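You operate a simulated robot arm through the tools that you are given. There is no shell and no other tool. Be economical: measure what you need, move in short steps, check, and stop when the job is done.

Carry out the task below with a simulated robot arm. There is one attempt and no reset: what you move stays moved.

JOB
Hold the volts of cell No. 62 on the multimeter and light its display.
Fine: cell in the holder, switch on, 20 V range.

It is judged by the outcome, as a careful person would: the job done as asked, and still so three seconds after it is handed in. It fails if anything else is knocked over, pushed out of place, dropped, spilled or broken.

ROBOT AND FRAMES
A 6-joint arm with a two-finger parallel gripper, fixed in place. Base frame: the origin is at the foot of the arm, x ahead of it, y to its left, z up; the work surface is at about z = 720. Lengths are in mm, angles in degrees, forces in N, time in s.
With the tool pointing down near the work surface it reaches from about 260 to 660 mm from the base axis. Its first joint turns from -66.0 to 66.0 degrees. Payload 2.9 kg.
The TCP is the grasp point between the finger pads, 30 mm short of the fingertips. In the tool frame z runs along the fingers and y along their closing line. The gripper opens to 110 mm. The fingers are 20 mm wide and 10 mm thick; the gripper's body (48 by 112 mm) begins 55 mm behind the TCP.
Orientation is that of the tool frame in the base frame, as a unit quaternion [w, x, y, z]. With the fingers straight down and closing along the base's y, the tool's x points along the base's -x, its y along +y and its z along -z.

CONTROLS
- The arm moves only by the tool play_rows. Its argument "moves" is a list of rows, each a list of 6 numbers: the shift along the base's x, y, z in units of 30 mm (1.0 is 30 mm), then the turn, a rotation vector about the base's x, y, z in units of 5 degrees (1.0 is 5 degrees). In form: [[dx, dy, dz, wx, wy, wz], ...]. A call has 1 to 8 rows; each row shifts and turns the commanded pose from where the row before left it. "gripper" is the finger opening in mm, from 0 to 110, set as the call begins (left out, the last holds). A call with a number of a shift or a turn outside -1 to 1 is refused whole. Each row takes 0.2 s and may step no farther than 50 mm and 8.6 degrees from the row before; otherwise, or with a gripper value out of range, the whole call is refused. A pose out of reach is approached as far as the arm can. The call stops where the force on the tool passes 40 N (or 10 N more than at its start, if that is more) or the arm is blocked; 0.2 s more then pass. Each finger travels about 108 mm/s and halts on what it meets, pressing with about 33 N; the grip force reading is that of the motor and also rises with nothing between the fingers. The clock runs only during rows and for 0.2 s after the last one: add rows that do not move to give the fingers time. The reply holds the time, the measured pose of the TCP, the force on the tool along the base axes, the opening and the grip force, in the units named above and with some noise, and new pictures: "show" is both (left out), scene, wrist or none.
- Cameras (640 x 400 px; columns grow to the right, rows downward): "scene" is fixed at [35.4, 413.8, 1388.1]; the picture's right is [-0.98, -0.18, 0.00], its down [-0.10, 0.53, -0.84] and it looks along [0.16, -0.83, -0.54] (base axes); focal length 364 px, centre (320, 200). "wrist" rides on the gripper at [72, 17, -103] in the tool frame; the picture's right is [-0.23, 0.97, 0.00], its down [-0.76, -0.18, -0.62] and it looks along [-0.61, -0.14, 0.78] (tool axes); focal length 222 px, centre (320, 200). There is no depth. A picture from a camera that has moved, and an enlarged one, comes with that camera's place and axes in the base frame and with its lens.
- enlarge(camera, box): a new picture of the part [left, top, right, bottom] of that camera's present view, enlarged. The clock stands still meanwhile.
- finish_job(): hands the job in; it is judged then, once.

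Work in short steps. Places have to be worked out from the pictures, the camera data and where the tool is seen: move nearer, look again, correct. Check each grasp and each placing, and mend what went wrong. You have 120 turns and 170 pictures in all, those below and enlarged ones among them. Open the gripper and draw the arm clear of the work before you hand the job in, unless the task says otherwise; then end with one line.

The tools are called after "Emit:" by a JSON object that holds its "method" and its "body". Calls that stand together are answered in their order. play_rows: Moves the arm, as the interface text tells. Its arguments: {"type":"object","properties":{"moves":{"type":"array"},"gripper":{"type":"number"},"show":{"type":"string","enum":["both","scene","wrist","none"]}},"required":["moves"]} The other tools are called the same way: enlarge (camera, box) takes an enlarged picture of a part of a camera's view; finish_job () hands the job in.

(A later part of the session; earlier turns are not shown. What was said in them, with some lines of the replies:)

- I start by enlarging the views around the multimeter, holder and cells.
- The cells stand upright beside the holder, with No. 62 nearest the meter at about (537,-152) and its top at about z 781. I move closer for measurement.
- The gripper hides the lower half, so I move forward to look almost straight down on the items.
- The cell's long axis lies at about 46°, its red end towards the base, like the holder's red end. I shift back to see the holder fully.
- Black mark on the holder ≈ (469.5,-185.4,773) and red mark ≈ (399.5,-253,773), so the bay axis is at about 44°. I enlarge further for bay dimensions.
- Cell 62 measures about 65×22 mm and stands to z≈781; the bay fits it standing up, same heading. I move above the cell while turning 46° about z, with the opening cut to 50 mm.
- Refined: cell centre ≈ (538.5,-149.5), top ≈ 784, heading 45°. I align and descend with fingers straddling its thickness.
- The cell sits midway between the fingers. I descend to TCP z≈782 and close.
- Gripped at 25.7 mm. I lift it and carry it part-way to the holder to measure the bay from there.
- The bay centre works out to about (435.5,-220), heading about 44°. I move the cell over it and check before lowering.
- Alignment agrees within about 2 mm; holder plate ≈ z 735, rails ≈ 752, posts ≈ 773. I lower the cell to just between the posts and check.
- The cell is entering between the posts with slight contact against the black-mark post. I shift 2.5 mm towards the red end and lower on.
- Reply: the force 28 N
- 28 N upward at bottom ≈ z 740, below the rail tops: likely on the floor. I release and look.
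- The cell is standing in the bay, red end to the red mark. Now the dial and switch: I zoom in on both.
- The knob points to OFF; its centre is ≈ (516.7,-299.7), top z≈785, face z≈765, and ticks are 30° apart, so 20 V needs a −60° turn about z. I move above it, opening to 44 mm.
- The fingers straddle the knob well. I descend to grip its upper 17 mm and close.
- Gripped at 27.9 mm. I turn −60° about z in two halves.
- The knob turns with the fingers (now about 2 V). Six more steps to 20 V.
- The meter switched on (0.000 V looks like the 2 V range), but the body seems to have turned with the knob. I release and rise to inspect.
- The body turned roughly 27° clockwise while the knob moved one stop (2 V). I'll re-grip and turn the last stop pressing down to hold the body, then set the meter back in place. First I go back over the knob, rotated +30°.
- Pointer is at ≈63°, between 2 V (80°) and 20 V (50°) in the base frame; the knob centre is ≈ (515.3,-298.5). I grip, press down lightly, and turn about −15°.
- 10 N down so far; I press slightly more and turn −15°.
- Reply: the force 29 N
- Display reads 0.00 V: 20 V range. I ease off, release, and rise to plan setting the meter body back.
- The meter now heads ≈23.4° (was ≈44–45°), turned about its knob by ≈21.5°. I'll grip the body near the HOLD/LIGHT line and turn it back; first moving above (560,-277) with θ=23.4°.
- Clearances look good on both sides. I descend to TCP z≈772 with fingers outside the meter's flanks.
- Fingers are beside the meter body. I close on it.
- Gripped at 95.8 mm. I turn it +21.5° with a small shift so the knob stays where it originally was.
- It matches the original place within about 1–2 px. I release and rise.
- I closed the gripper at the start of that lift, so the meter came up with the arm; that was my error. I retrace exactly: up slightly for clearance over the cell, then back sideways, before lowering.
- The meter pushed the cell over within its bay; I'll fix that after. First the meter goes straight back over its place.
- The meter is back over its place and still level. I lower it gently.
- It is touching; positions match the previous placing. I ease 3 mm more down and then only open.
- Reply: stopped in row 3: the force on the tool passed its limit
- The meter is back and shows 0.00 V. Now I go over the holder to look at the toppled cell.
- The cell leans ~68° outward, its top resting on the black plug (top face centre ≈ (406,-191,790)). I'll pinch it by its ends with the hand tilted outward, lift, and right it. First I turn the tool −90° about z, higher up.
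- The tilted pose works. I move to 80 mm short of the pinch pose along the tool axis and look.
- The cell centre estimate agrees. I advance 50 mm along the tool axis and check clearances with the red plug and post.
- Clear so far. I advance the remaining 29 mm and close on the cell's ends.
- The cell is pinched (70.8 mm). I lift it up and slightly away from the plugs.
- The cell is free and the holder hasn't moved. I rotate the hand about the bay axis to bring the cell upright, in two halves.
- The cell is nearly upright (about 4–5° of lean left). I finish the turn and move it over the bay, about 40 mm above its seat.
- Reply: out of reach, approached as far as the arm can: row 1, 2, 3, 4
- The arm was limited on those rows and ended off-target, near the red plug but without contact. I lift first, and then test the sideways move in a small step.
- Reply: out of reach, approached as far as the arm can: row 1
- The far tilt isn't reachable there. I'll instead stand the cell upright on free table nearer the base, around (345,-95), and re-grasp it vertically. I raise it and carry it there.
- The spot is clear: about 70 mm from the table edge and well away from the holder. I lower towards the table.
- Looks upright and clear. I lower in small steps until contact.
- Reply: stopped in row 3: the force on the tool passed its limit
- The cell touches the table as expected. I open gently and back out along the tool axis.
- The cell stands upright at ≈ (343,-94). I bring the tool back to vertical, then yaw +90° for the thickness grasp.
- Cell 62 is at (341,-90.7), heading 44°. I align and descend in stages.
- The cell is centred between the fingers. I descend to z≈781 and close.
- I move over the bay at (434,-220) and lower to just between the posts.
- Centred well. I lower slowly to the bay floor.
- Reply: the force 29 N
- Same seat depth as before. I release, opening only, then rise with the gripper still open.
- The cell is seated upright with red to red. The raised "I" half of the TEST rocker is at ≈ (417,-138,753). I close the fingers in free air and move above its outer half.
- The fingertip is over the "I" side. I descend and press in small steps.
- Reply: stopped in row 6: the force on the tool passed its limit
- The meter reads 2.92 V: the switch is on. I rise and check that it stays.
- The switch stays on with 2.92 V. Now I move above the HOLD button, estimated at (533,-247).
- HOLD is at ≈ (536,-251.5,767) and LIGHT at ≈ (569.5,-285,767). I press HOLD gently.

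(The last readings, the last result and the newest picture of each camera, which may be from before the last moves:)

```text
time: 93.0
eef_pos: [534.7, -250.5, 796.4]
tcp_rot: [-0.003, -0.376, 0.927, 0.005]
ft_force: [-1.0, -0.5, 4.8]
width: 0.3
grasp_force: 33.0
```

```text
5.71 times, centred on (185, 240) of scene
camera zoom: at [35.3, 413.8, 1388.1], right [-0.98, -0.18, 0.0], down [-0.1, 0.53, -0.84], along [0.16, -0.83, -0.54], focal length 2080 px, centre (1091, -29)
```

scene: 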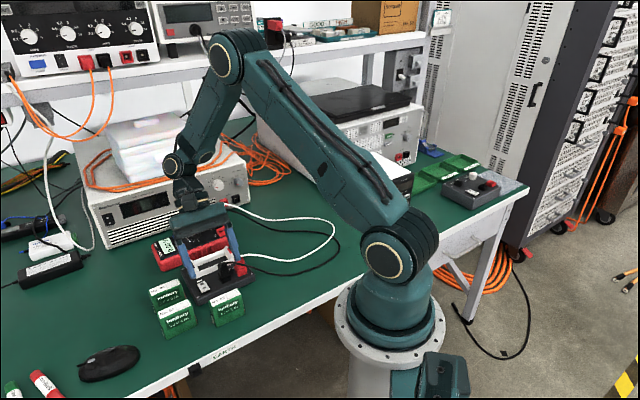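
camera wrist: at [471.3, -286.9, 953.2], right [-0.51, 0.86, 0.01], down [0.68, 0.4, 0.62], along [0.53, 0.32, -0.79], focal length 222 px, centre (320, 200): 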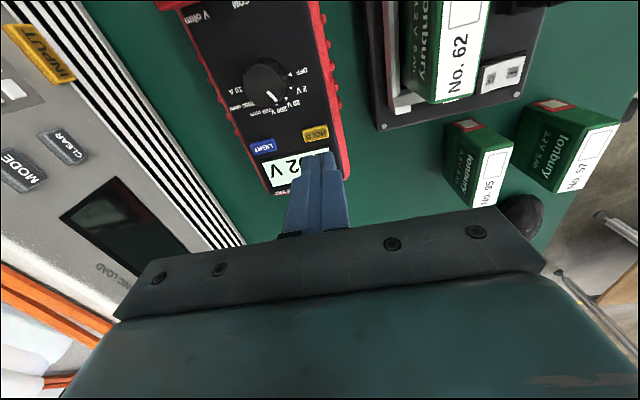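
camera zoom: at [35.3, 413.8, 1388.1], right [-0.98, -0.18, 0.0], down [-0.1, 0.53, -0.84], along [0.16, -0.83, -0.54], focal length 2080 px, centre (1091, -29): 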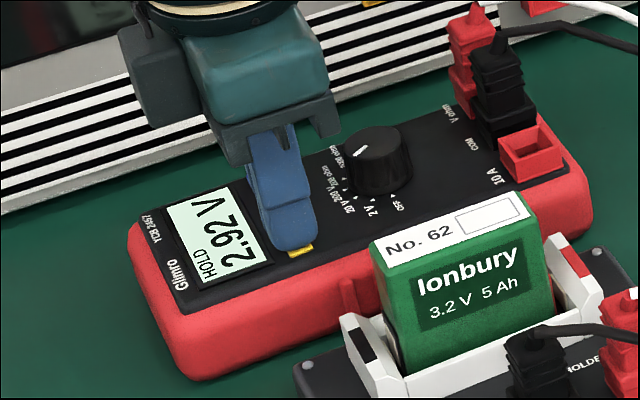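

"HOLD" shows with 2.92 V. I rise and move above LIGHT.

Emit:
{"method": "play_rows", "body": {"moves": [[0, 0, 0.5, 0, 0, 0], [0, 0, 0.5, 0, 0, 0], [0.57, -0.57, 0, 0, 0, 0], [0.57, -0.57, 0, 0, 0, 0], [0, 0, 0, 0, 0, 0]], "show": "none"}}

Emit:
{"method": "enlarge", "body": {"camera": "scene", "box": [145, 205, 225, 275]}}

Emit:
{"method": "enlarge", "body": {"camera": "wrist", "box": [220, 80, 420, 240]}}

```text
time: 94.2
eef_pos: [568.5, -284.0, 826.7]
tcp_rot: [-0.004, -0.376, 0.927, 0.004]
ft_force: [0.4, 0.4, -0.2]
width: 0.0
grasp_force: 32.5
```

```text
5.71 times, centred on (185, 240) of scene
camera zoom: at [35.4, 413.8, 1388.1], right [-0.98, -0.18, 0.0], down [-0.1, 0.53, -0.84], along [0.16, -0.83, -0.54], focal length 2080 px, centre (1091, -29)
```

zoom: 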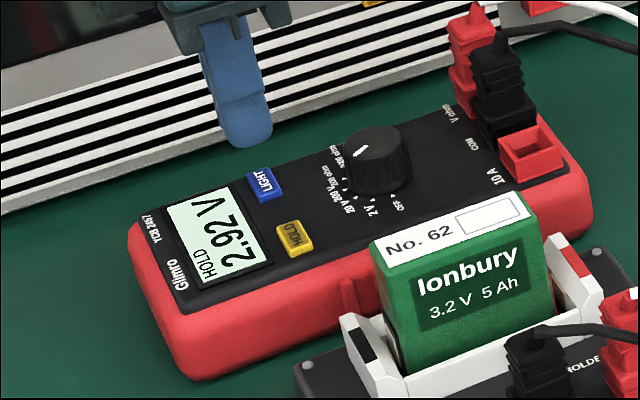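

```text
2.50 times, centred on (320, 160) of wrist
camera zoom: at [507.8, -323.4, 929.9], right [-0.51, 0.86, 0.01], down [0.68, 0.4, 0.62], along [0.53, 0.33, -0.79], focal length 555 px, centre (320, 300)
```

zoom: 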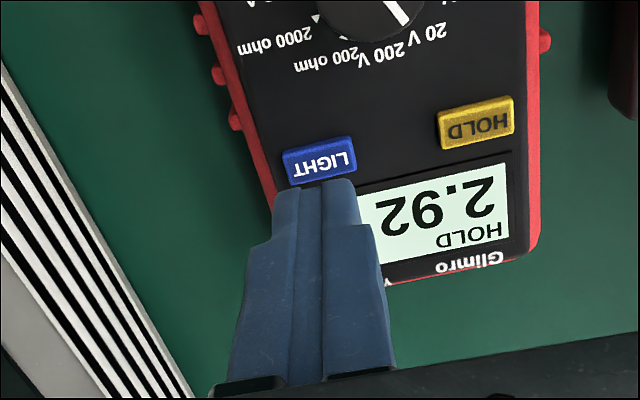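

The fingertip is over LIGHT. I press gently.

Emit:
{"method": "play_rows", "body": {"moves": [[0.03, 0, -0.5, 0, 0, 0], [0, 0, -0.3, 0, 0, 0], [0, 0, -0.1, 0, 0, 0], [0, 0, -0.07, 0, 0, 0], [0, 0, 0, 0, 0, 0]], "show": "none"}}

Emit:
{"method": "enlarge", "body": {"camera": "scene", "box": [145, 205, 225, 275]}}

```text
time: 95.4
eef_pos: [570.4, -283.8, 798.2]
tcp_rot: [-0.003, -0.376, 0.927, 0.004]
ft_force: [-0.5, -0.1, 2.9]
width: 0.0
grasp_force: 33.3
```

```text
5.71 times, centred on (185, 240) of scene
camera zoom: at [35.4, 413.8, 1388.1], right [-0.98, -0.18, 0.0], down [-0.1, 0.53, -0.84], along [0.16, -0.83, -0.54], focal length 2080 px, centre (1091, -29)
```

zoom: 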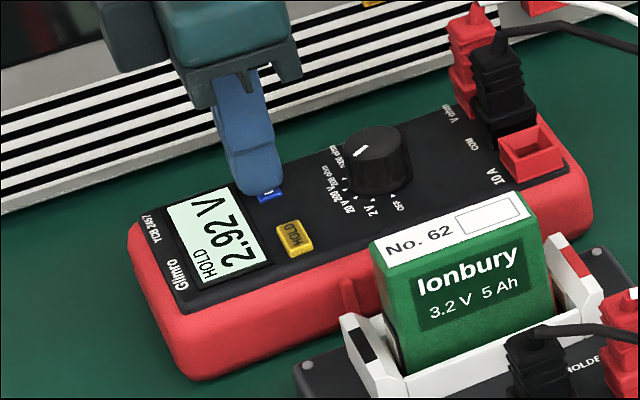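

Contact at 3 N, but no light yet. I press about 2 mm further.

Emit:
{"method": "play_rows", "body": {"moves": [[0, 0, -0.06, 0, 0, 0], [0, 0, 0, 0, 0, 0]], "show": "none"}}

Emit:
{"method": "enlarge", "body": {"camera": "scene", "box": [145, 205, 225, 275]}}

```text
time: 96.0
eef_pos: [570.9, -283.6, 796.5]
tcp_rot: [-0.003, -0.375, 0.927, 0.003]
ft_force: [2.8, -0.2, 7.9]
width: 0.1
grasp_force: 32.6
```

```text
5.71 times, centred on (185, 240) of scene
camera zoom: at [35.3, 413.9, 1388.1], right [-0.98, -0.18, 0.0], down [-0.1, 0.53, -0.84], along [0.16, -0.83, -0.54], focal length 2080 px, centre (1091, -29)
```

zoom: 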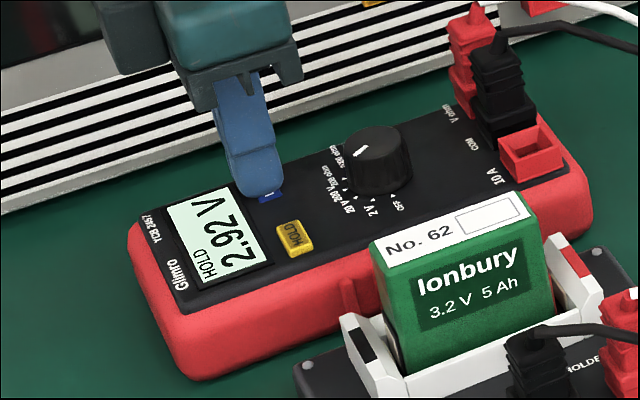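

Emit:
{"method": "play_rows", "body": {"moves": [[0, 0, -0.05, 0, 0, 0], [0, 0, 0, 0, 0, 0]], "show": "none"}}

Emit:
{"method": "enlarge", "body": {"camera": "scene", "box": [155, 225, 195, 260]}}

```text
time: 96.6
eef_pos: [570.4, -283.3, 796.3]
tcp_rot: [-0.003, -0.376, 0.927, 0.003]
ft_force: [-1.4, 3.9, 21.2]
width: 0.0
grasp_force: 32.7
```

```text
11.43 times, centred on (175, 242) of scene
camera zoom: at [35.0, 414.1, 1388.1], right [-0.98, -0.18, 0.0], down [-0.1, 0.53, -0.84], along [0.16, -0.83, -0.54], focal length 4161 px, centre (1977, -286)
```

zoom: 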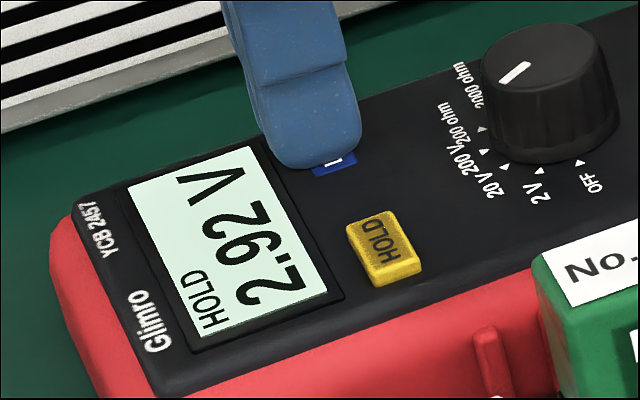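

The button is bottomed. I lift off and compare the display.

Emit:
{"method": "play_rows", "body": {"moves": [[0, 0, 0.3, 0, 0, 0], [0, 0, 0.5, 0, 0, 0], [0, 0, 0.8, 0, 0, 0], [0, 0, 0, 0, 0, 0]], "show": "scene"}}

Emit:
{"method": "enlarge", "body": {"camera": "scene", "box": [145, 205, 225, 275]}}

Emit:
{"method": "enlarge", "body": {"camera": "wrist", "box": [220, 80, 420, 240]}}

```text
time: 97.6
eef_pos: [570.6, -284.5, 842.9]
tcp_rot: [-0.004, -0.375, 0.927, 0.004]
ft_force: [-0.1, 0.1, -0.3]
width: 0.0
grasp_force: 33.0
```

scene: 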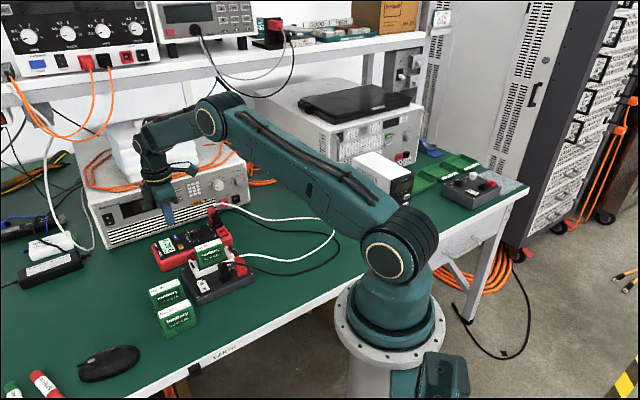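

```text
5.71 times, centred on (185, 240) of scene
camera zoom: at [35.4, 413.8, 1388.1], right [-0.98, -0.18, 0.0], down [-0.1, 0.53, -0.84], along [0.16, -0.83, -0.54], focal length 2080 px, centre (1091, -29)
```

zoom: 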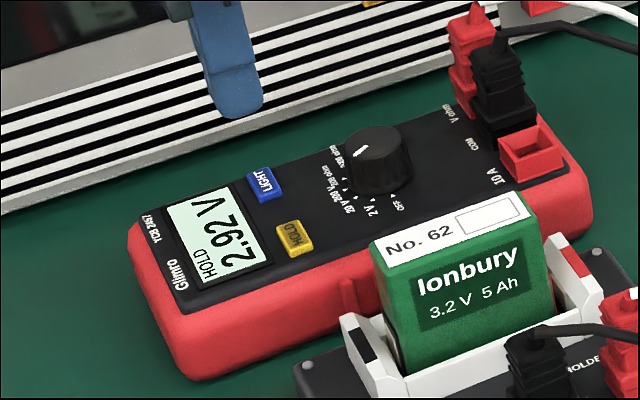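

```text
2.50 times, centred on (320, 160) of wrist
camera zoom: at [508.9, -323.7, 946.6], right [-0.51, 0.86, 0.01], down [0.68, 0.4, 0.62], along [0.53, 0.33, -0.79], focal length 555 px, centre (320, 300)
```

zoom: 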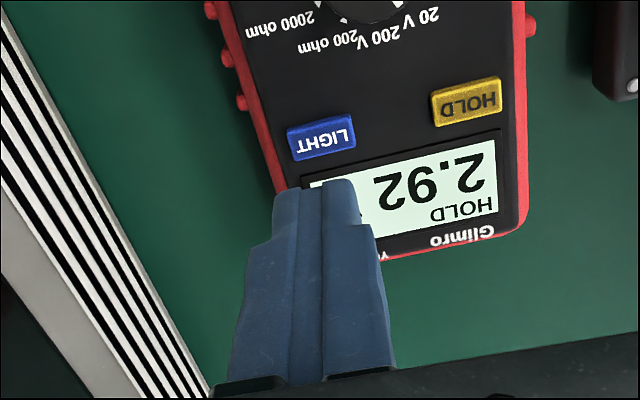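

It's hard to tell whether the backlight is on; I take a reference close-up of the display now.

Emit:
{"method": "enlarge", "body": {"camera": "scene", "box": [155, 225, 195, 260]}}

Emit:
{"method": "enlarge", "body": {"camera": "wrist", "box": [330, 120, 390, 165]}}

```text
11.43 times, centred on (175, 242) of scene
camera zoom: at [35.4, 413.8, 1388.1], right [-0.98, -0.18, 0.0], down [-0.1, 0.53, -0.84], along [0.16, -0.83, -0.54], focal length 4161 px, centre (1977, -286)
```

zoom: 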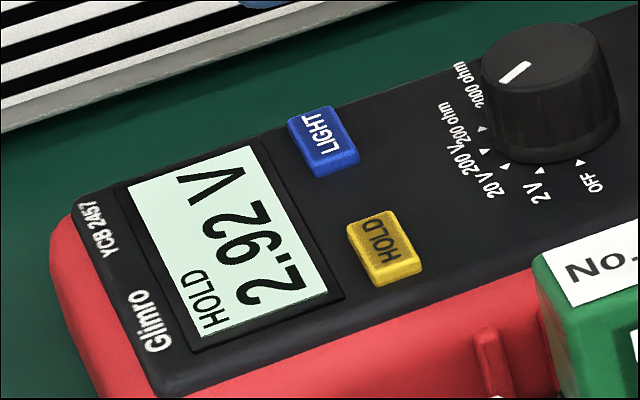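

```text
8.89 times, centred on (360, 142) of wrist
camera zoom: at [508.9, -323.7, 946.6], right [-0.51, 0.86, 0.01], down [0.68, 0.4, 0.62], along [0.53, 0.33, -0.79], focal length 1974 px, centre (-36, 711)
```

zoom: 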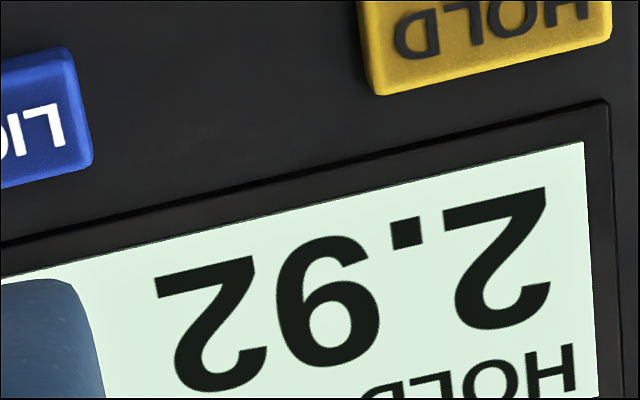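

I tap LIGHT once more and return to this same pose, to see which state is lit by comparison.

Emit:
{"method": "play_rows", "body": {"moves": [[0, 0, -0.8, 0, 0, 0], [0, 0, -0.6, 0, 0, 0], [0, 0, -0.1, 0, 0, 0], [0, 0, -0.05, 0, 0, 0], [0, 0, 0, 0, 0, 0]], "show": "none"}}

Emit:
{"method": "play_rows", "body": {"moves": [[0, 0, 0.15, 0, 0, 0], [0, 0, 0.6, 0, 0, 0], [0, 0, 0.8, 0, 0, 0], [0, 0, 0, 0, 0, 0]], "show": "none"}}

Emit:
{"method": "enlarge", "body": {"camera": "scene", "box": [155, 225, 195, 260]}}

Emit:
{"method": "enlarge", "body": {"camera": "wrist", "box": [330, 120, 390, 165]}}

```text
time: 98.8
eef_pos: [569.9, -285.3, 797.1]
tcp_rot: [-0.005, -0.375, 0.927, 0.003]
ft_force: [-4.5, 0.7, 8.3]
width: 0.0
grasp_force: 32.8
```

```text
time: 99.8
eef_pos: [570.1, -285.6, 842.0]
tcp_rot: [-0.004, -0.375, 0.927, 0.005]
ft_force: [-0.5, 0.7, 0.1]
width: 0.0
grasp_force: 33.1
```

```text
11.43 times, centred on (175, 242) of scene
camera zoom: at [35.4, 413.8, 1388.1], right [-0.98, -0.18, 0.0], down [-0.1, 0.53, -0.84], along [0.16, -0.83, -0.54], focal length 4161 px, centre (1977, -286)
```

zoom: 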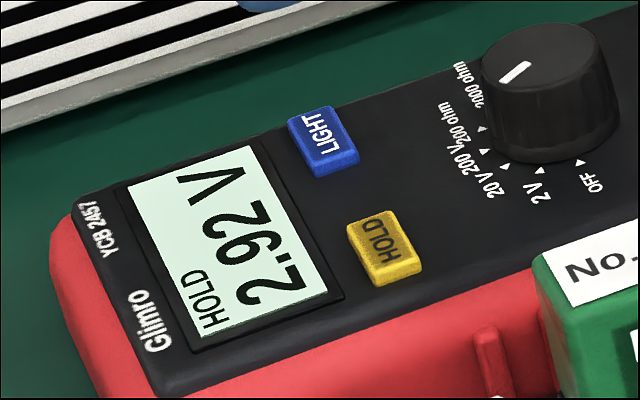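

```text
8.89 times, centred on (360, 142) of wrist
camera zoom: at [509.0, -324.2, 945.0], right [-0.51, 0.86, 0.01], down [0.68, 0.4, 0.62], along [0.53, 0.33, -0.79], focal length 1974 px, centre (-36, 711)
```

zoom: 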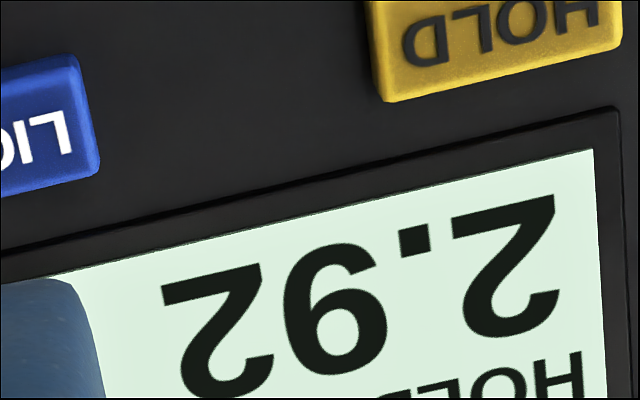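

A short tap changes nothing visible; the light likely needs the button held. I press and hold for over 2 s, watching the display.

Emit:
{"method": "play_rows", "body": {"moves": [[0, 0, -0.8, 0, 0, 0], [0, 0, -0.6, 0, 0, 0], [0, 0, -0.1, 0, 0, 0], [0, 0, -0.06, 0, 0, 0], [0, 0, 0, 0, 0, 0], [0, 0, 0, 0, 0, 0], [0, 0, 0, 0, 0, 0], [0, 0, 0, 0, 0, 0]], "show": "none"}}

Emit:
{"method": "play_rows", "body": {"moves": [[0, 0, 0, 0, 0, 0], [0, 0, 0, 0, 0, 0], [0, 0, 0, 0, 0, 0], [0, 0, 0, 0, 0, 0], [0, 0, 0, 0, 0, 0], [0, 0, 0, 0, 0, 0], [0, 0, 0, 0, 0, 0], [0, 0, 0, 0, 0, 0]], "show": "none"}}

Emit:
{"method": "enlarge", "body": {"camera": "scene", "box": [155, 225, 195, 260]}}

```text
time: 101.6
eef_pos: [571.3, -284.1, 796.0]
tcp_rot: [-0.003, -0.375, 0.927, 0.004]
ft_force: [-1.2, 2.0, 8.8]
width: 0.1
grasp_force: 32.6
```

```text
time: 103.4
eef_pos: [570.2, -283.4, 795.1]
tcp_rot: [-0.003, -0.375, 0.927, 0.004]
ft_force: [3.2, -0.7, 9.9]
width: 0.2
grasp_force: 33.4
```

```text
11.43 times, centred on (175, 242) of scene
camera zoom: at [35.3, 413.9, 1388.1], right [-0.98, -0.18, 0.0], down [-0.1, 0.53, -0.84], along [0.16, -0.83, -0.54], focal length 4161 px, centre (1977, -286)
```

zoom: 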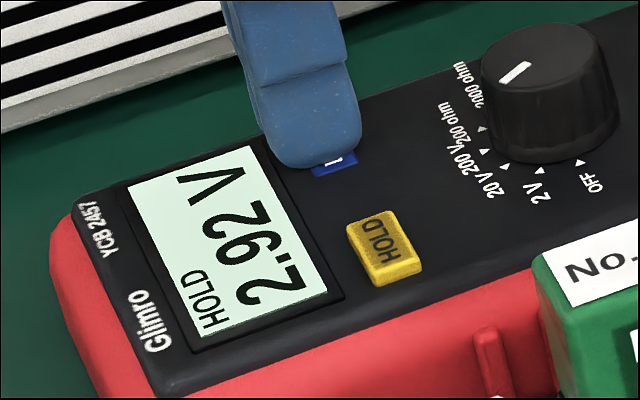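

No visible change. I lift to exactly the pose of the pre-press picture (z≈827) and compare the same crop.

Emit:
{"method": "play_rows", "body": {"moves": [[0, 0, 0.3, 0, 0, 0], [0, 0, 0.72, 0, 0, 0], [0, 0, 0, 0, 0, 0]], "show": "none"}}

Emit:
{"method": "enlarge", "body": {"camera": "wrist", "box": [220, 80, 420, 240]}}

```text
time: 104.2
eef_pos: [568.8, -284.5, 826.6]
tcp_rot: [-0.003, -0.375, 0.927, 0.005]
ft_force: [0.6, -0.6, -0.1]
width: 0.0
grasp_force: 32.9
```

```text
2.50 times, centred on (320, 160) of wrist
camera zoom: at [507.8, -324.0, 929.3], right [-0.51, 0.86, 0.01], down [0.68, 0.4, 0.62], along [0.53, 0.33, -0.79], focal length 555 px, centre (320, 300)
```

zoom: 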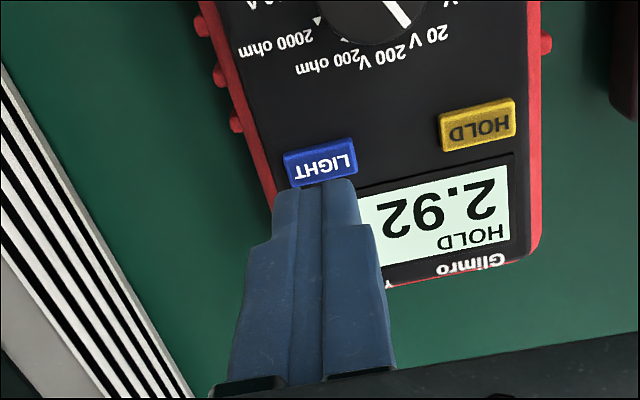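

I do one firm press (~20 N, as the first) and return to the same pose to compare.

Emit:
{"method": "play_rows", "body": {"moves": [[0, 0, -0.5, 0, 0, 0], [0, 0, -0.4, 0, 0, 0], [0, 0, -0.1, 0, 0, 0], [0, 0, -0.05, 0, 0, 0], [0, 0, -0.04, 0, 0, 0], [0, 0, 0, 0, 0, 0]], "show": "none"}}

Emit:
{"method": "play_rows", "body": {"moves": [[0, 0, 0.19, 0, 0, 0], [0, 0, 0.4, 0, 0, 0], [0, 0, 0.5, 0, 0, 0], [0, 0, 0, 0, 0, 0]], "show": "none"}}

Emit:
{"method": "enlarge", "body": {"camera": "wrist", "box": [220, 80, 420, 240]}}

Emit:
{"method": "enlarge", "body": {"camera": "scene", "box": [155, 225, 195, 260]}}

```text
time: 105.6
eef_pos: [569.9, -285.5, 796.5]
tcp_rot: [-0.001, -0.376, 0.927, 0.003]
ft_force: [-10.2, 2.2, 29.1]
width: 0.0
grasp_force: 33.1
```

```text
time: 106.6
eef_pos: [569.0, -285.0, 825.0]
tcp_rot: [-0.004, -0.375, 0.927, 0.004]
ft_force: [-0.3, 0.4, -0.4]
width: 0.0
grasp_force: 32.8
```

```text
2.50 times, centred on (320, 160) of wrist
camera zoom: at [507.6, -324.2, 928.8], right [-0.51, 0.86, 0.01], down [0.68, 0.4, 0.62], along [0.53, 0.33, -0.79], focal length 555 px, centre (320, 300)
```

zoom: 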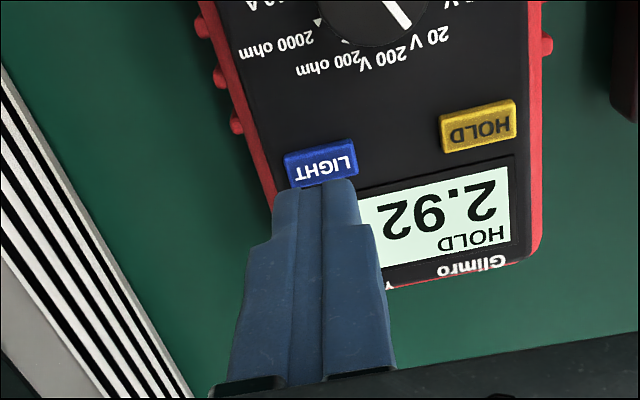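

```text
11.43 times, centred on (175, 242) of scene
camera zoom: at [35.4, 413.8, 1388.1], right [-0.98, -0.18, 0.0], down [-0.1, 0.53, -0.84], along [0.16, -0.83, -0.54], focal length 4161 px, centre (1977, -286)
```

zoom: 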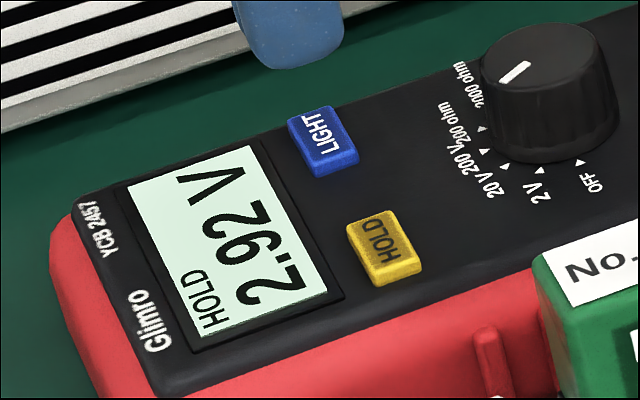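

The difference, if any, is subtle. I go back to z≈842 and repeat the tight crop I have from after the first presses.

Emit:
{"method": "play_rows", "body": {"moves": [[0.03, 0, 0.57, 0, 0, 0], [0, 0, 0, 0, 0, 0]], "show": "none"}}

Emit:
{"method": "enlarge", "body": {"camera": "wrist", "box": [330, 120, 390, 165]}}

Emit:
{"method": "enlarge", "body": {"camera": "scene", "box": [158, 238, 172, 248]}}

```text
time: 107.2
eef_pos: [570.4, -284.9, 843.1]
tcp_rot: [-0.004, -0.375, 0.927, 0.004]
ft_force: [-0.2, -0.1, 0.5]
width: 0.0
grasp_force: 33.0
```

```text
8.89 times, centred on (360, 142) of wrist
camera zoom: at [509.2, -323.2, 946.1], right [-0.51, 0.86, 0.01], down [0.68, 0.4, 0.62], along [0.53, 0.33, -0.79], focal length 1974 px, centre (-36, 711)
```

zoom: 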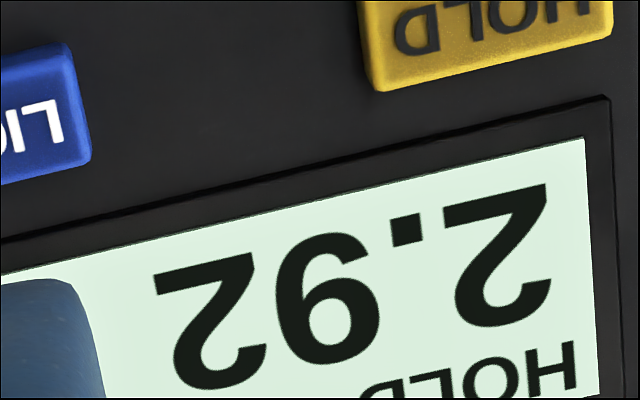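

```text
16.00 times, centred on (165, 243) of scene
camera zoom: at [35.4, 413.8, 1388.1], right [-0.98, -0.18, 0.0], down [-0.1, 0.53, -0.84], along [0.16, -0.83, -0.54], focal length 5826 px, centre (2800, -488)
```

zoom: 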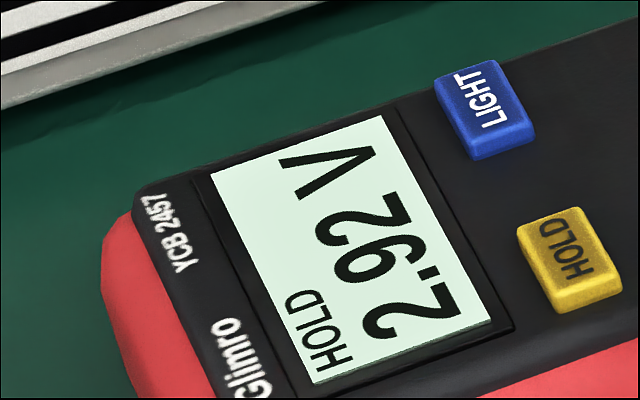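

The crops are identical, so LIGHT isn't registering; the wide tip may be resting on the LCD bezel. I shift ~5 mm towards the knob so only the button is under the tip, and press.

Emit:
{"method": "play_rows", "body": {"moves": [[-0.19, -0.057, -0.4, 0, 0, 0], [0, 0, -0.5, 0, 0, 0], [0, 0, -0.5, 0, 0, 0], [0, 0, -0.08, 0, 0, 0], [0, 0, -0.06, 0, 0, 0], [0, 0, 0, 0, 0, 0]], "show": "none"}}

Emit:
{"method": "play_rows", "body": {"moves": [[0, 0, -0.03, 0, 0, 0], [0, 0, -0.03, 0, 0, 0], [0, 0, 0, 0, 0, 0]], "show": "none"}}

Emit:
{"method": "enlarge", "body": {"camera": "scene", "box": [158, 228, 186, 248]}}

```text
time: 108.6
eef_pos: [566.1, -285.2, 796.6]
tcp_rot: [-0.004, -0.375, 0.927, 0.003]
ft_force: [0.4, 2.7, 4.7]
width: 0.0
grasp_force: 33.2
```

```text
time: 109.4
eef_pos: [564.4, -286.7, 795.7]
tcp_rot: [-0.004, -0.376, 0.927, 0.004]
ft_force: [-6.3, 1.7, 15.6]
width: 0.0
grasp_force: 33.0
```

```text
16.00 times, centred on (172, 238) of scene
camera zoom: at [35.0, 414.0, 1388.1], right [-0.98, -0.18, 0.0], down [-0.1, 0.53, -0.84], along [0.16, -0.83, -0.54], focal length 5826 px, centre (2688, -408)
```

zoom: 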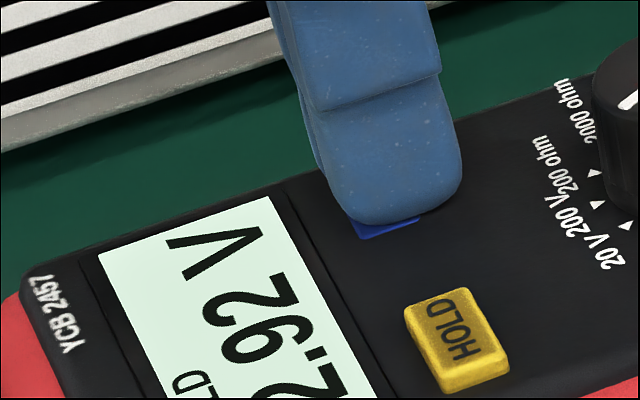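

The button is fully flush now. I keep holding it for another 2 s and look again.

Emit:
{"method": "play_rows", "body": {"moves": [[0, 0, 0, 0, 0, 0], [0, 0, 0, 0, 0, 0], [0, 0, 0, 0, 0, 0], [0, 0, 0, 0, 0, 0], [0, 0, 0, 0, 0, 0], [0, 0, 0, 0, 0, 0], [0, 0, 0, 0, 0, 0], [0, 0, 0, 0, 0, 0]], "show": "none"}}

Emit:
{"method": "enlarge", "body": {"camera": "scene", "box": [158, 228, 186, 248]}}

```text
time: 111.2
eef_pos: [565.9, -286.6, 795.5]
tcp_rot: [-0.003, -0.375, 0.927, 0.004]
ft_force: [-5.9, -3.3, 22.2]
width: 0.1
grasp_force: 33.1
```

```text
16.00 times, centred on (172, 238) of scene
camera zoom: at [34.9, 413.9, 1388.1], right [-0.98, -0.18, 0.0], down [-0.1, 0.53, -0.84], along [0.16, -0.83, -0.54], focal length 5826 px, centre (2688, -408)
```

zoom: 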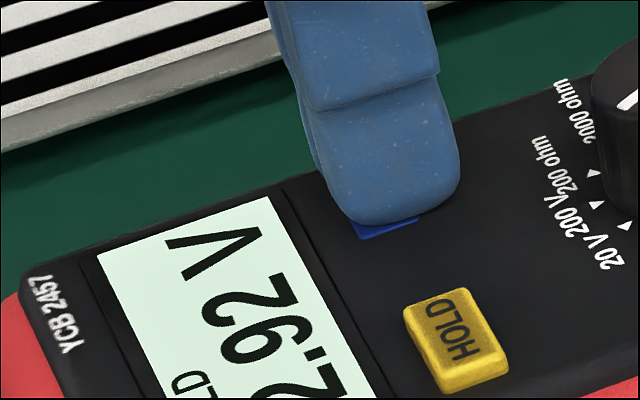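

I release and take the matching crop.

Emit:
{"method": "play_rows", "body": {"moves": [[0, 0, 0.2, 0, 0, 0], [0, 0, 0.6, 0, 0, 0], [0, 0, 0.8, 0, 0, 0], [0, 0, 0.9, 0, 0, 0], [0, 0, 0, 0, 0, 0]], "show": "wrist"}}

Emit:
{"method": "enlarge", "body": {"camera": "scene", "box": [145, 205, 225, 275]}}

```text
time: 112.4
eef_pos: [565.9, -285.9, 871.5]
tcp_rot: [-0.004, -0.375, 0.927, 0.005]
ft_force: [-0.3, 0.6, -0.4]
width: 0.0
grasp_force: 33.4
camera wrist: at [504.5, -325.0, 974.0], right [-0.51, 0.86, 0.01], down [0.68, 0.4, 0.62], along [0.53, 0.33, -0.79], focal length 222 px, centre (320, 200)
```

wrist: 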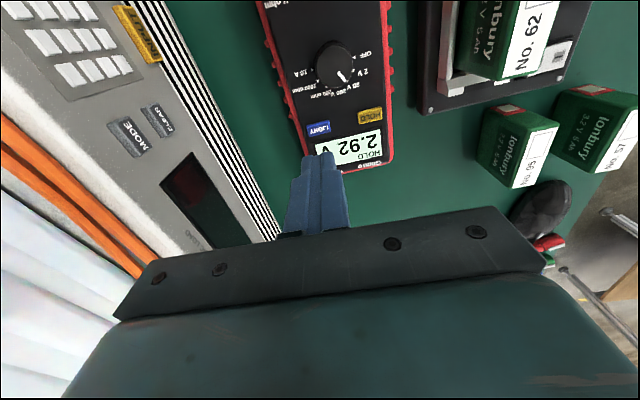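

```text
5.71 times, centred on (185, 240) of scene
camera zoom: at [35.4, 413.8, 1388.1], right [-0.98, -0.18, 0.0], down [-0.1, 0.53, -0.84], along [0.16, -0.83, -0.54], focal length 2080 px, centre (1091, -29)
```

zoom: 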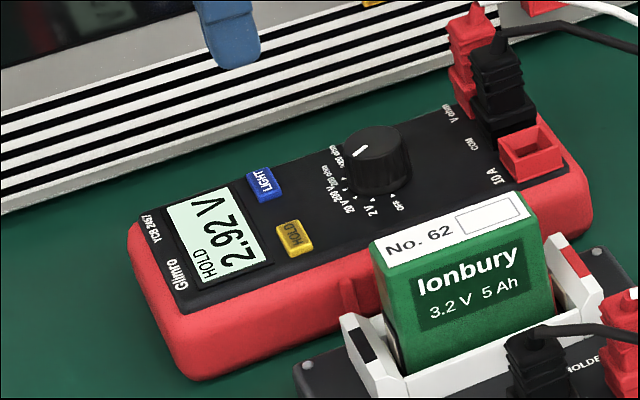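

I repeat the exact 16× crop taken after the fourth press, to compare brightness after this fifth one.

Emit:
{"method": "enlarge", "body": {"camera": "scene", "box": [158, 238, 172, 248]}}

```text
16.00 times, centred on (165, 243) of scene
camera zoom: at [35.4, 413.8, 1388.1], right [-0.98, -0.18, 0.0], down [-0.1, 0.53, -0.84], along [0.16, -0.83, -0.54], focal length 5826 px, centre (2800, -488)
```

zoom: 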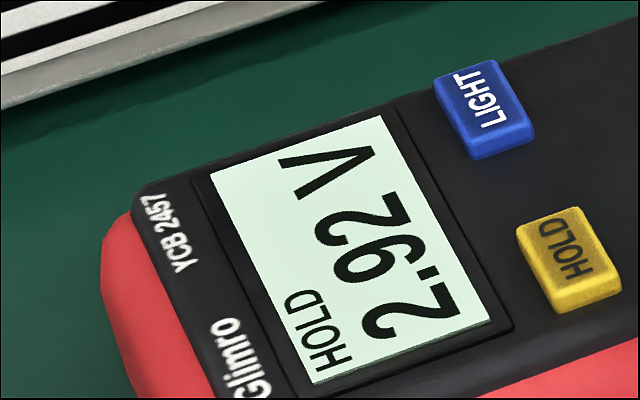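

The images are close. I make a controlled comparison with a crop filled by the display: first a baseline in the present state.

Emit:
{"method": "enlarge", "body": {"camera": "wrist", "box": [352, 132, 388, 156]}}

```text
16.00 times, centred on (370, 144) of wrist
camera zoom: at [504.5, -325.0, 974.0], right [-0.51, 0.86, 0.01], down [0.68, 0.4, 0.62], along [0.53, 0.33, -0.79], focal length 3554 px, centre (-480, 1096)
```

zoom: 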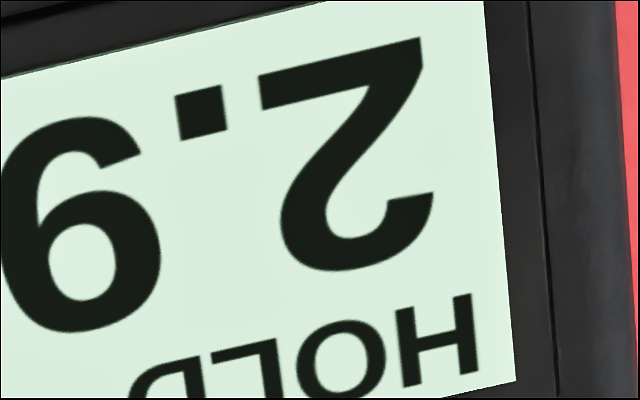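

Now one firm short press and the same crop from the same pose.

Emit:
{"method": "play_rows", "body": {"moves": [[0, 0, -0.9, 0, 0, 0], [0, 0, -0.8, 0, 0, 0], [0, 0, -0.6, 0, 0, 0], [0, 0, -0.1, 0, 0, 0], [0, 0, -0.1, 0, 0, 0], [0, 0, 0.2, 0, 0, 0], [0, 0, 0.6, 0, 0, 0]], "show": "none"}}

Emit:
{"method": "play_rows", "body": {"moves": [[0, 0, 0.8, 0, 0, 0], [0, 0, 0.9, 0, 0, 0], [0, 0, 0, 0, 0, 0]], "show": "none"}}

Emit:
{"method": "enlarge", "body": {"camera": "wrist", "box": [352, 132, 388, 156]}}

```text
time: 114.0
eef_pos: [565.3, -285.3, 818.5]
tcp_rot: [-0.004, -0.375, 0.927, 0.005]
ft_force: [0.0, 0.3, 0.8]
width: 0.1
grasp_force: 32.7
```

```text
time: 114.8
eef_pos: [565.3, -284.7, 869.1]
tcp_rot: [-0.004, -0.376, 0.927, 0.005]
ft_force: [-1.0, -0.2, -0.6]
width: 0.0
grasp_force: 33.0
```

```text
16.00 times, centred on (370, 144) of wrist
camera zoom: at [503.4, -324.3, 973.6], right [-0.51, 0.86, 0.01], down [0.68, 0.4, 0.62], along [0.53, 0.33, -0.79], focal length 3554 px, centre (-480, 1096)
```

zoom: 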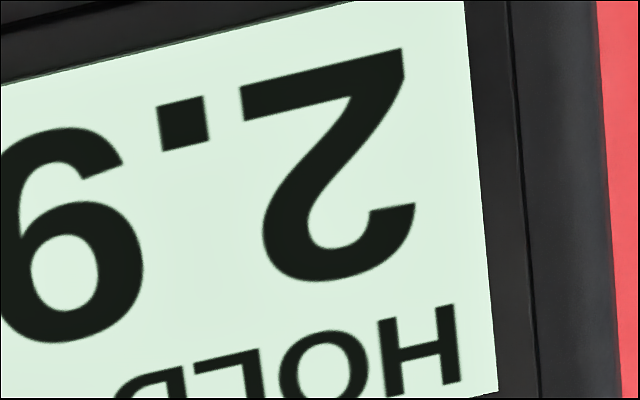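

All my paired impressions fit a subtle change that alternates with each press, which would make the present (6th) state unlit. I take the fixed-camera crop now, press once, and take it again.

Emit:
{"method": "enlarge", "body": {"camera": "scene", "box": [160, 236, 176, 250]}}

Emit:
{"method": "play_rows", "body": {"moves": [[0, 0, -0.9, 0, 0, 0], [0, 0, -0.8, 0, 0, 0], [0, 0, -0.6, 0, 0, 0], [0, 0, -0.1, 0, 0, 0], [0, 0, -0.08, 0, 0, 0], [0, 0, 0.18, 0, 0, 0], [0, 0, 0.6, 0, 0, 0]], "show": "none"}}

Emit:
{"method": "play_rows", "body": {"moves": [[0, 0, 0.8, 0, 0, 0], [0, 0, 0.9, 0, 0, 0], [0, 0, 0, 0, 0, 0]], "show": "none"}}

Emit:
{"method": "enlarge", "body": {"camera": "scene", "box": [160, 236, 176, 250]}}

```text
16.00 times, centred on (168, 243) of scene
camera zoom: at [35.4, 413.8, 1388.1], right [-0.98, -0.18, 0.0], down [-0.1, 0.53, -0.84], along [0.16, -0.83, -0.54], focal length 5826 px, centre (2752, -488)
```

zoom: 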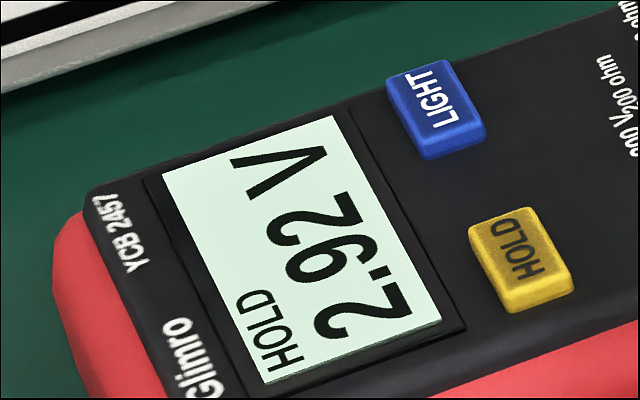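

```text
time: 116.4
eef_pos: [563.3, -286.2, 819.2]
tcp_rot: [-0.003, -0.375, 0.927, 0.004]
ft_force: [-0.5, -0.2, 1.1]
width: 0.0
grasp_force: 33.3
```

```text
time: 117.2
eef_pos: [566.0, -286.4, 869.5]
tcp_rot: [-0.004, -0.376, 0.927, 0.004]
ft_force: [-0.6, 0.7, -0.6]
width: 0.1
grasp_force: 32.8
```

```text
16.00 times, centred on (168, 243) of scene
camera zoom: at [35.4, 413.8, 1388.1], right [-0.98, -0.18, 0.0], down [-0.1, 0.53, -0.84], along [0.16, -0.83, -0.54], focal length 5826 px, centre (2752, -488)
```

zoom: 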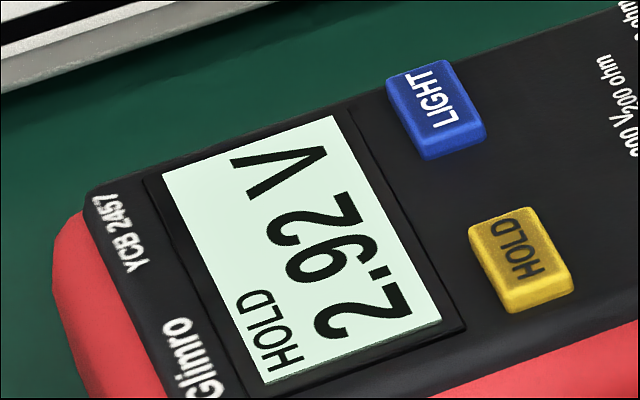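

The fixed view shows no clear difference. I repeat the display-filling wrist crop at this same pose to compare with the two earlier ones.

Emit:
{"method": "enlarge", "body": {"camera": "wrist", "box": [352, 132, 388, 156]}}

```text
16.00 times, centred on (370, 144) of wrist
camera zoom: at [504.2, -325.9, 973.0], right [-0.51, 0.86, 0.01], down [0.68, 0.4, 0.62], along [0.53, 0.33, -0.79], focal length 3554 px, centre (-480, 1096)
```

zoom: 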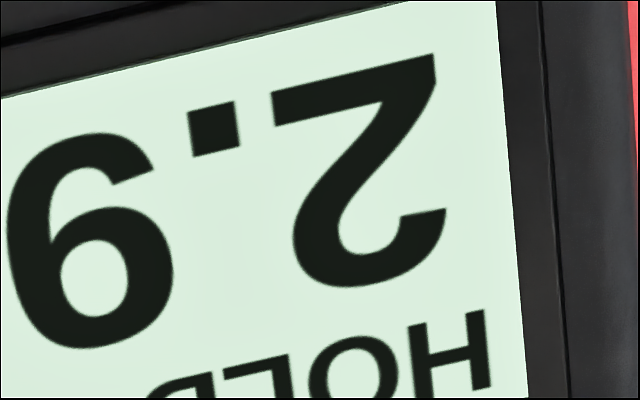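

Still indistinguishable in open light. A backlight should stand out in shade, so I hover low over LIGHT (hand shading the display) and take a crop, then press once and repeat.

Emit:
{"method": "play_rows", "body": {"moves": [[0, 0, -0.9, 0, 0, 0], [0, 0, -0.8, 0, 0, 0], [0, 0, -0.5, 0, 0, 0], [0, 0, 0, 0, 0, 0]], "show": "none"}}

Emit:
{"method": "enlarge", "body": {"camera": "scene", "box": [158, 228, 186, 248]}}

Emit:
{"method": "play_rows", "body": {"moves": [[0, 0, -0.15, 0, 0, 0], [0, 0, -0.13, 0, 0, 0], [0, 0, 0, 0, 0, 0], [0, 0, 0.28, 0, 0, 0], [0, 0, 0, 0, 0, 0]], "show": "none"}}

Emit:
{"method": "enlarge", "body": {"camera": "scene", "box": [158, 228, 186, 248]}}

```text
time: 118.2
eef_pos: [565.7, -284.8, 803.0]
tcp_rot: [-0.003, -0.375, 0.927, 0.004]
ft_force: [-0.6, -0.1, 0.2]
width: 0.0
grasp_force: 32.2
```

```text
16.00 times, centred on (172, 238) of scene
camera zoom: at [35.4, 413.8, 1388.1], right [-0.98, -0.18, 0.0], down [-0.1, 0.53, -0.84], along [0.16, -0.83, -0.54], focal length 5826 px, centre (2688, -408)
```

zoom: 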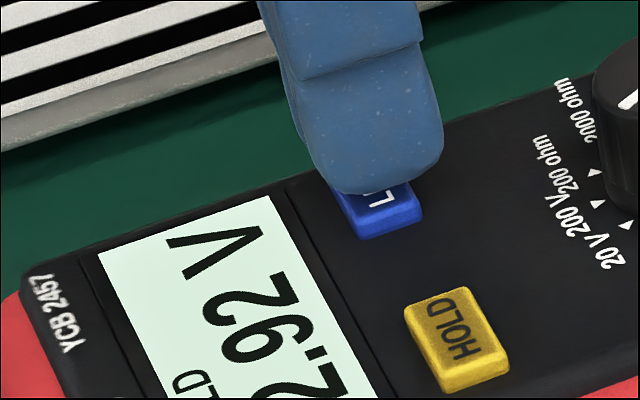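

```text
time: 119.4
eef_pos: [565.5, -286.0, 803.9]
tcp_rot: [-0.004, -0.375, 0.927, 0.006]
ft_force: [0.0, -0.1, -0.4]
width: 0.0
grasp_force: 32.4
```

```text
16.00 times, centred on (172, 238) of scene
camera zoom: at [35.4, 413.8, 1388.1], right [-0.98, -0.18, 0.0], down [-0.1, 0.53, -0.84], along [0.16, -0.83, -0.54], focal length 5826 px, centre (2688, -408)
```

zoom: 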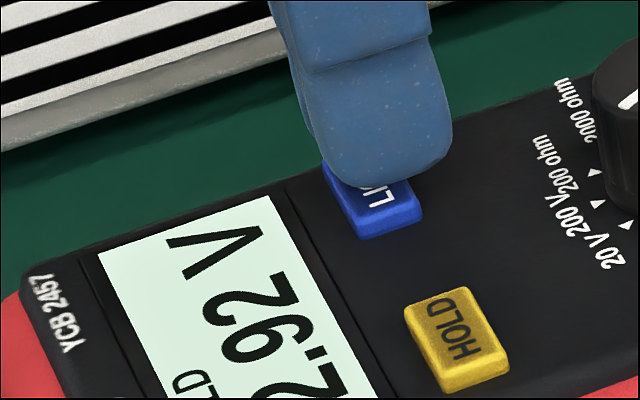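

No visible difference either way. Counting actuations, the display should be unlit after this 8th press; I do a 9th, and make it firm and long (over 3 s), which lands on "lit" whether the button toggles by tap or by a long press.

Emit:
{"method": "play_rows", "body": {"moves": [[0, 0, -0.15, 0, 0, 0], [0, 0, -0.13, 0, 0, 0], [0, 0, 0, 0, 0, 0], [0, 0, 0, 0, 0, 0], [0, 0, 0, 0, 0, 0], [0, 0, 0, 0, 0, 0], [0, 0, 0, 0, 0, 0], [0, 0, 0, 0, 0, 0]], "show": "none"}}

Emit:
{"method": "play_rows", "body": {"moves": [[0, 0, 0, 0, 0, 0], [0, 0, 0, 0, 0, 0], [0, 0, 0, 0, 0, 0], [0, 0, 0, 0, 0, 0], [0, 0, 0, 0, 0, 0], [0, 0, 0, 0, 0, 0], [0, 0, 0, 0, 0, 0], [0, 0, 0, 0, 0, 0]], "show": "none"}}

Emit:
{"method": "play_rows", "body": {"moves": [[0, 0, 0.28, 0, 0, 0], [0, 0, 0.6, 0, 0, 0], [0, 0, 0.9, 0, 0, 0], [0, 0, 0.9, 0, 0, 0], [0, 0, 0.9, 0, 0, 0], [-0.8, 0.5, 0.8, 0, 0, 0], [-0.8, 0.5, 0.8, 0, 0, 0], [0, 0, 0, 0, 0, 0]], "show": "scene"}}

```text
time: 121.2
eef_pos: [565.1, -286.5, 796.1]
tcp_rot: [-0.003, -0.375, 0.927, 0.003]
ft_force: [0.2, 0.4, 8.8]
width: 0.0
grasp_force: 33.1
```

```text
time: 123.0
eef_pos: [565.0, -286.2, 796.4]
tcp_rot: [-0.003, -0.376, 0.927, 0.004]
ft_force: [3.6, -0.9, 9.6]
width: 0.1
grasp_force: 33.2
```

```text
time: 124.8
eef_pos: [517.3, -256.2, 953.5]
tcp_rot: [-0.004, -0.376, 0.927, 0.004]
ft_force: [-0.1, 0.1, 0.0]
width: 0.2
grasp_force: 33.3
```

scene: 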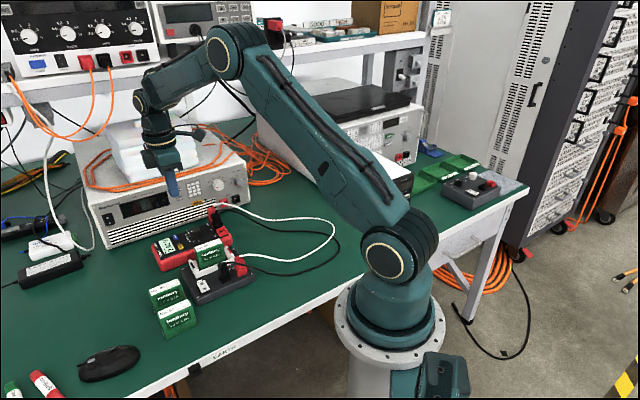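

Everything is clear of the work; I open the gripper, draw further up, and take one last look at the meter.

Emit:
{"method": "play_rows", "body": {"moves": [[-0.6, 0.2, 0.8, 0, 0, 0], [-0.6, 0.2, 0.8, 0, 0, 0], [0, 0, 0, 0, 0, 0], [0, 0, 0, 0, 0, 0]], "gripper": 80, "show": "none"}}

Emit:
{"method": "enlarge", "body": {"camera": "scene", "box": [145, 205, 255, 300]}}

```text
time: 125.8
eef_pos: [483.0, -245.6, 1001.3]
tcp_rot: [-0.004, -0.375, 0.927, 0.004]
ft_force: [-0.7, 0.1, 0.1]
width: 79.8
grasp_force: 0.0
```

```text
4.21 times, centred on (200, 252) of scene
camera zoom: at [35.4, 413.8, 1388.1], right [-0.98, -0.18, 0.0], down [-0.1, 0.53, -0.84], along [0.16, -0.83, -0.54], focal length 1533 px, centre (825, -21)
```

zoom: 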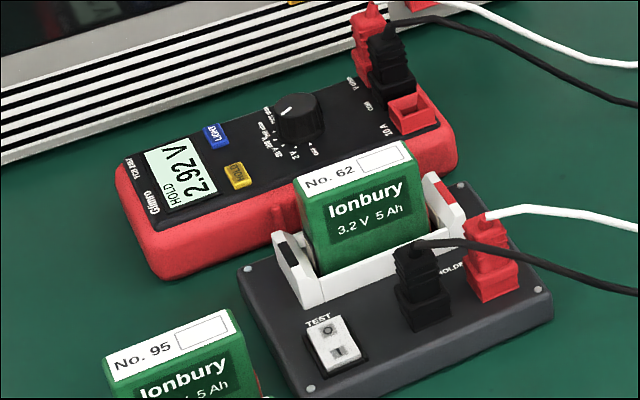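

The display holds 2.92 V with HOLD on, 20 V range, the cell in the holder and the switch on. The arm is clear and the gripper open, so I hand in.

Emit:
{"method": "finish_job", "body": {}}

```text
The job is handed in.
```

I handed the job in with cell No. 62's 2.92 V held on the meter (HOLD showing, 20 V range, TEST switch on), but I couldn't confirm the display light is on. I pressed LIGHT nine times, the last for over 3 s, and saw no clear change. Along the way I turned the meter, later lifted it by mistake and tipped the cell over. I put the meter back to within about 1–2 px in the camera view and reseated the cell.
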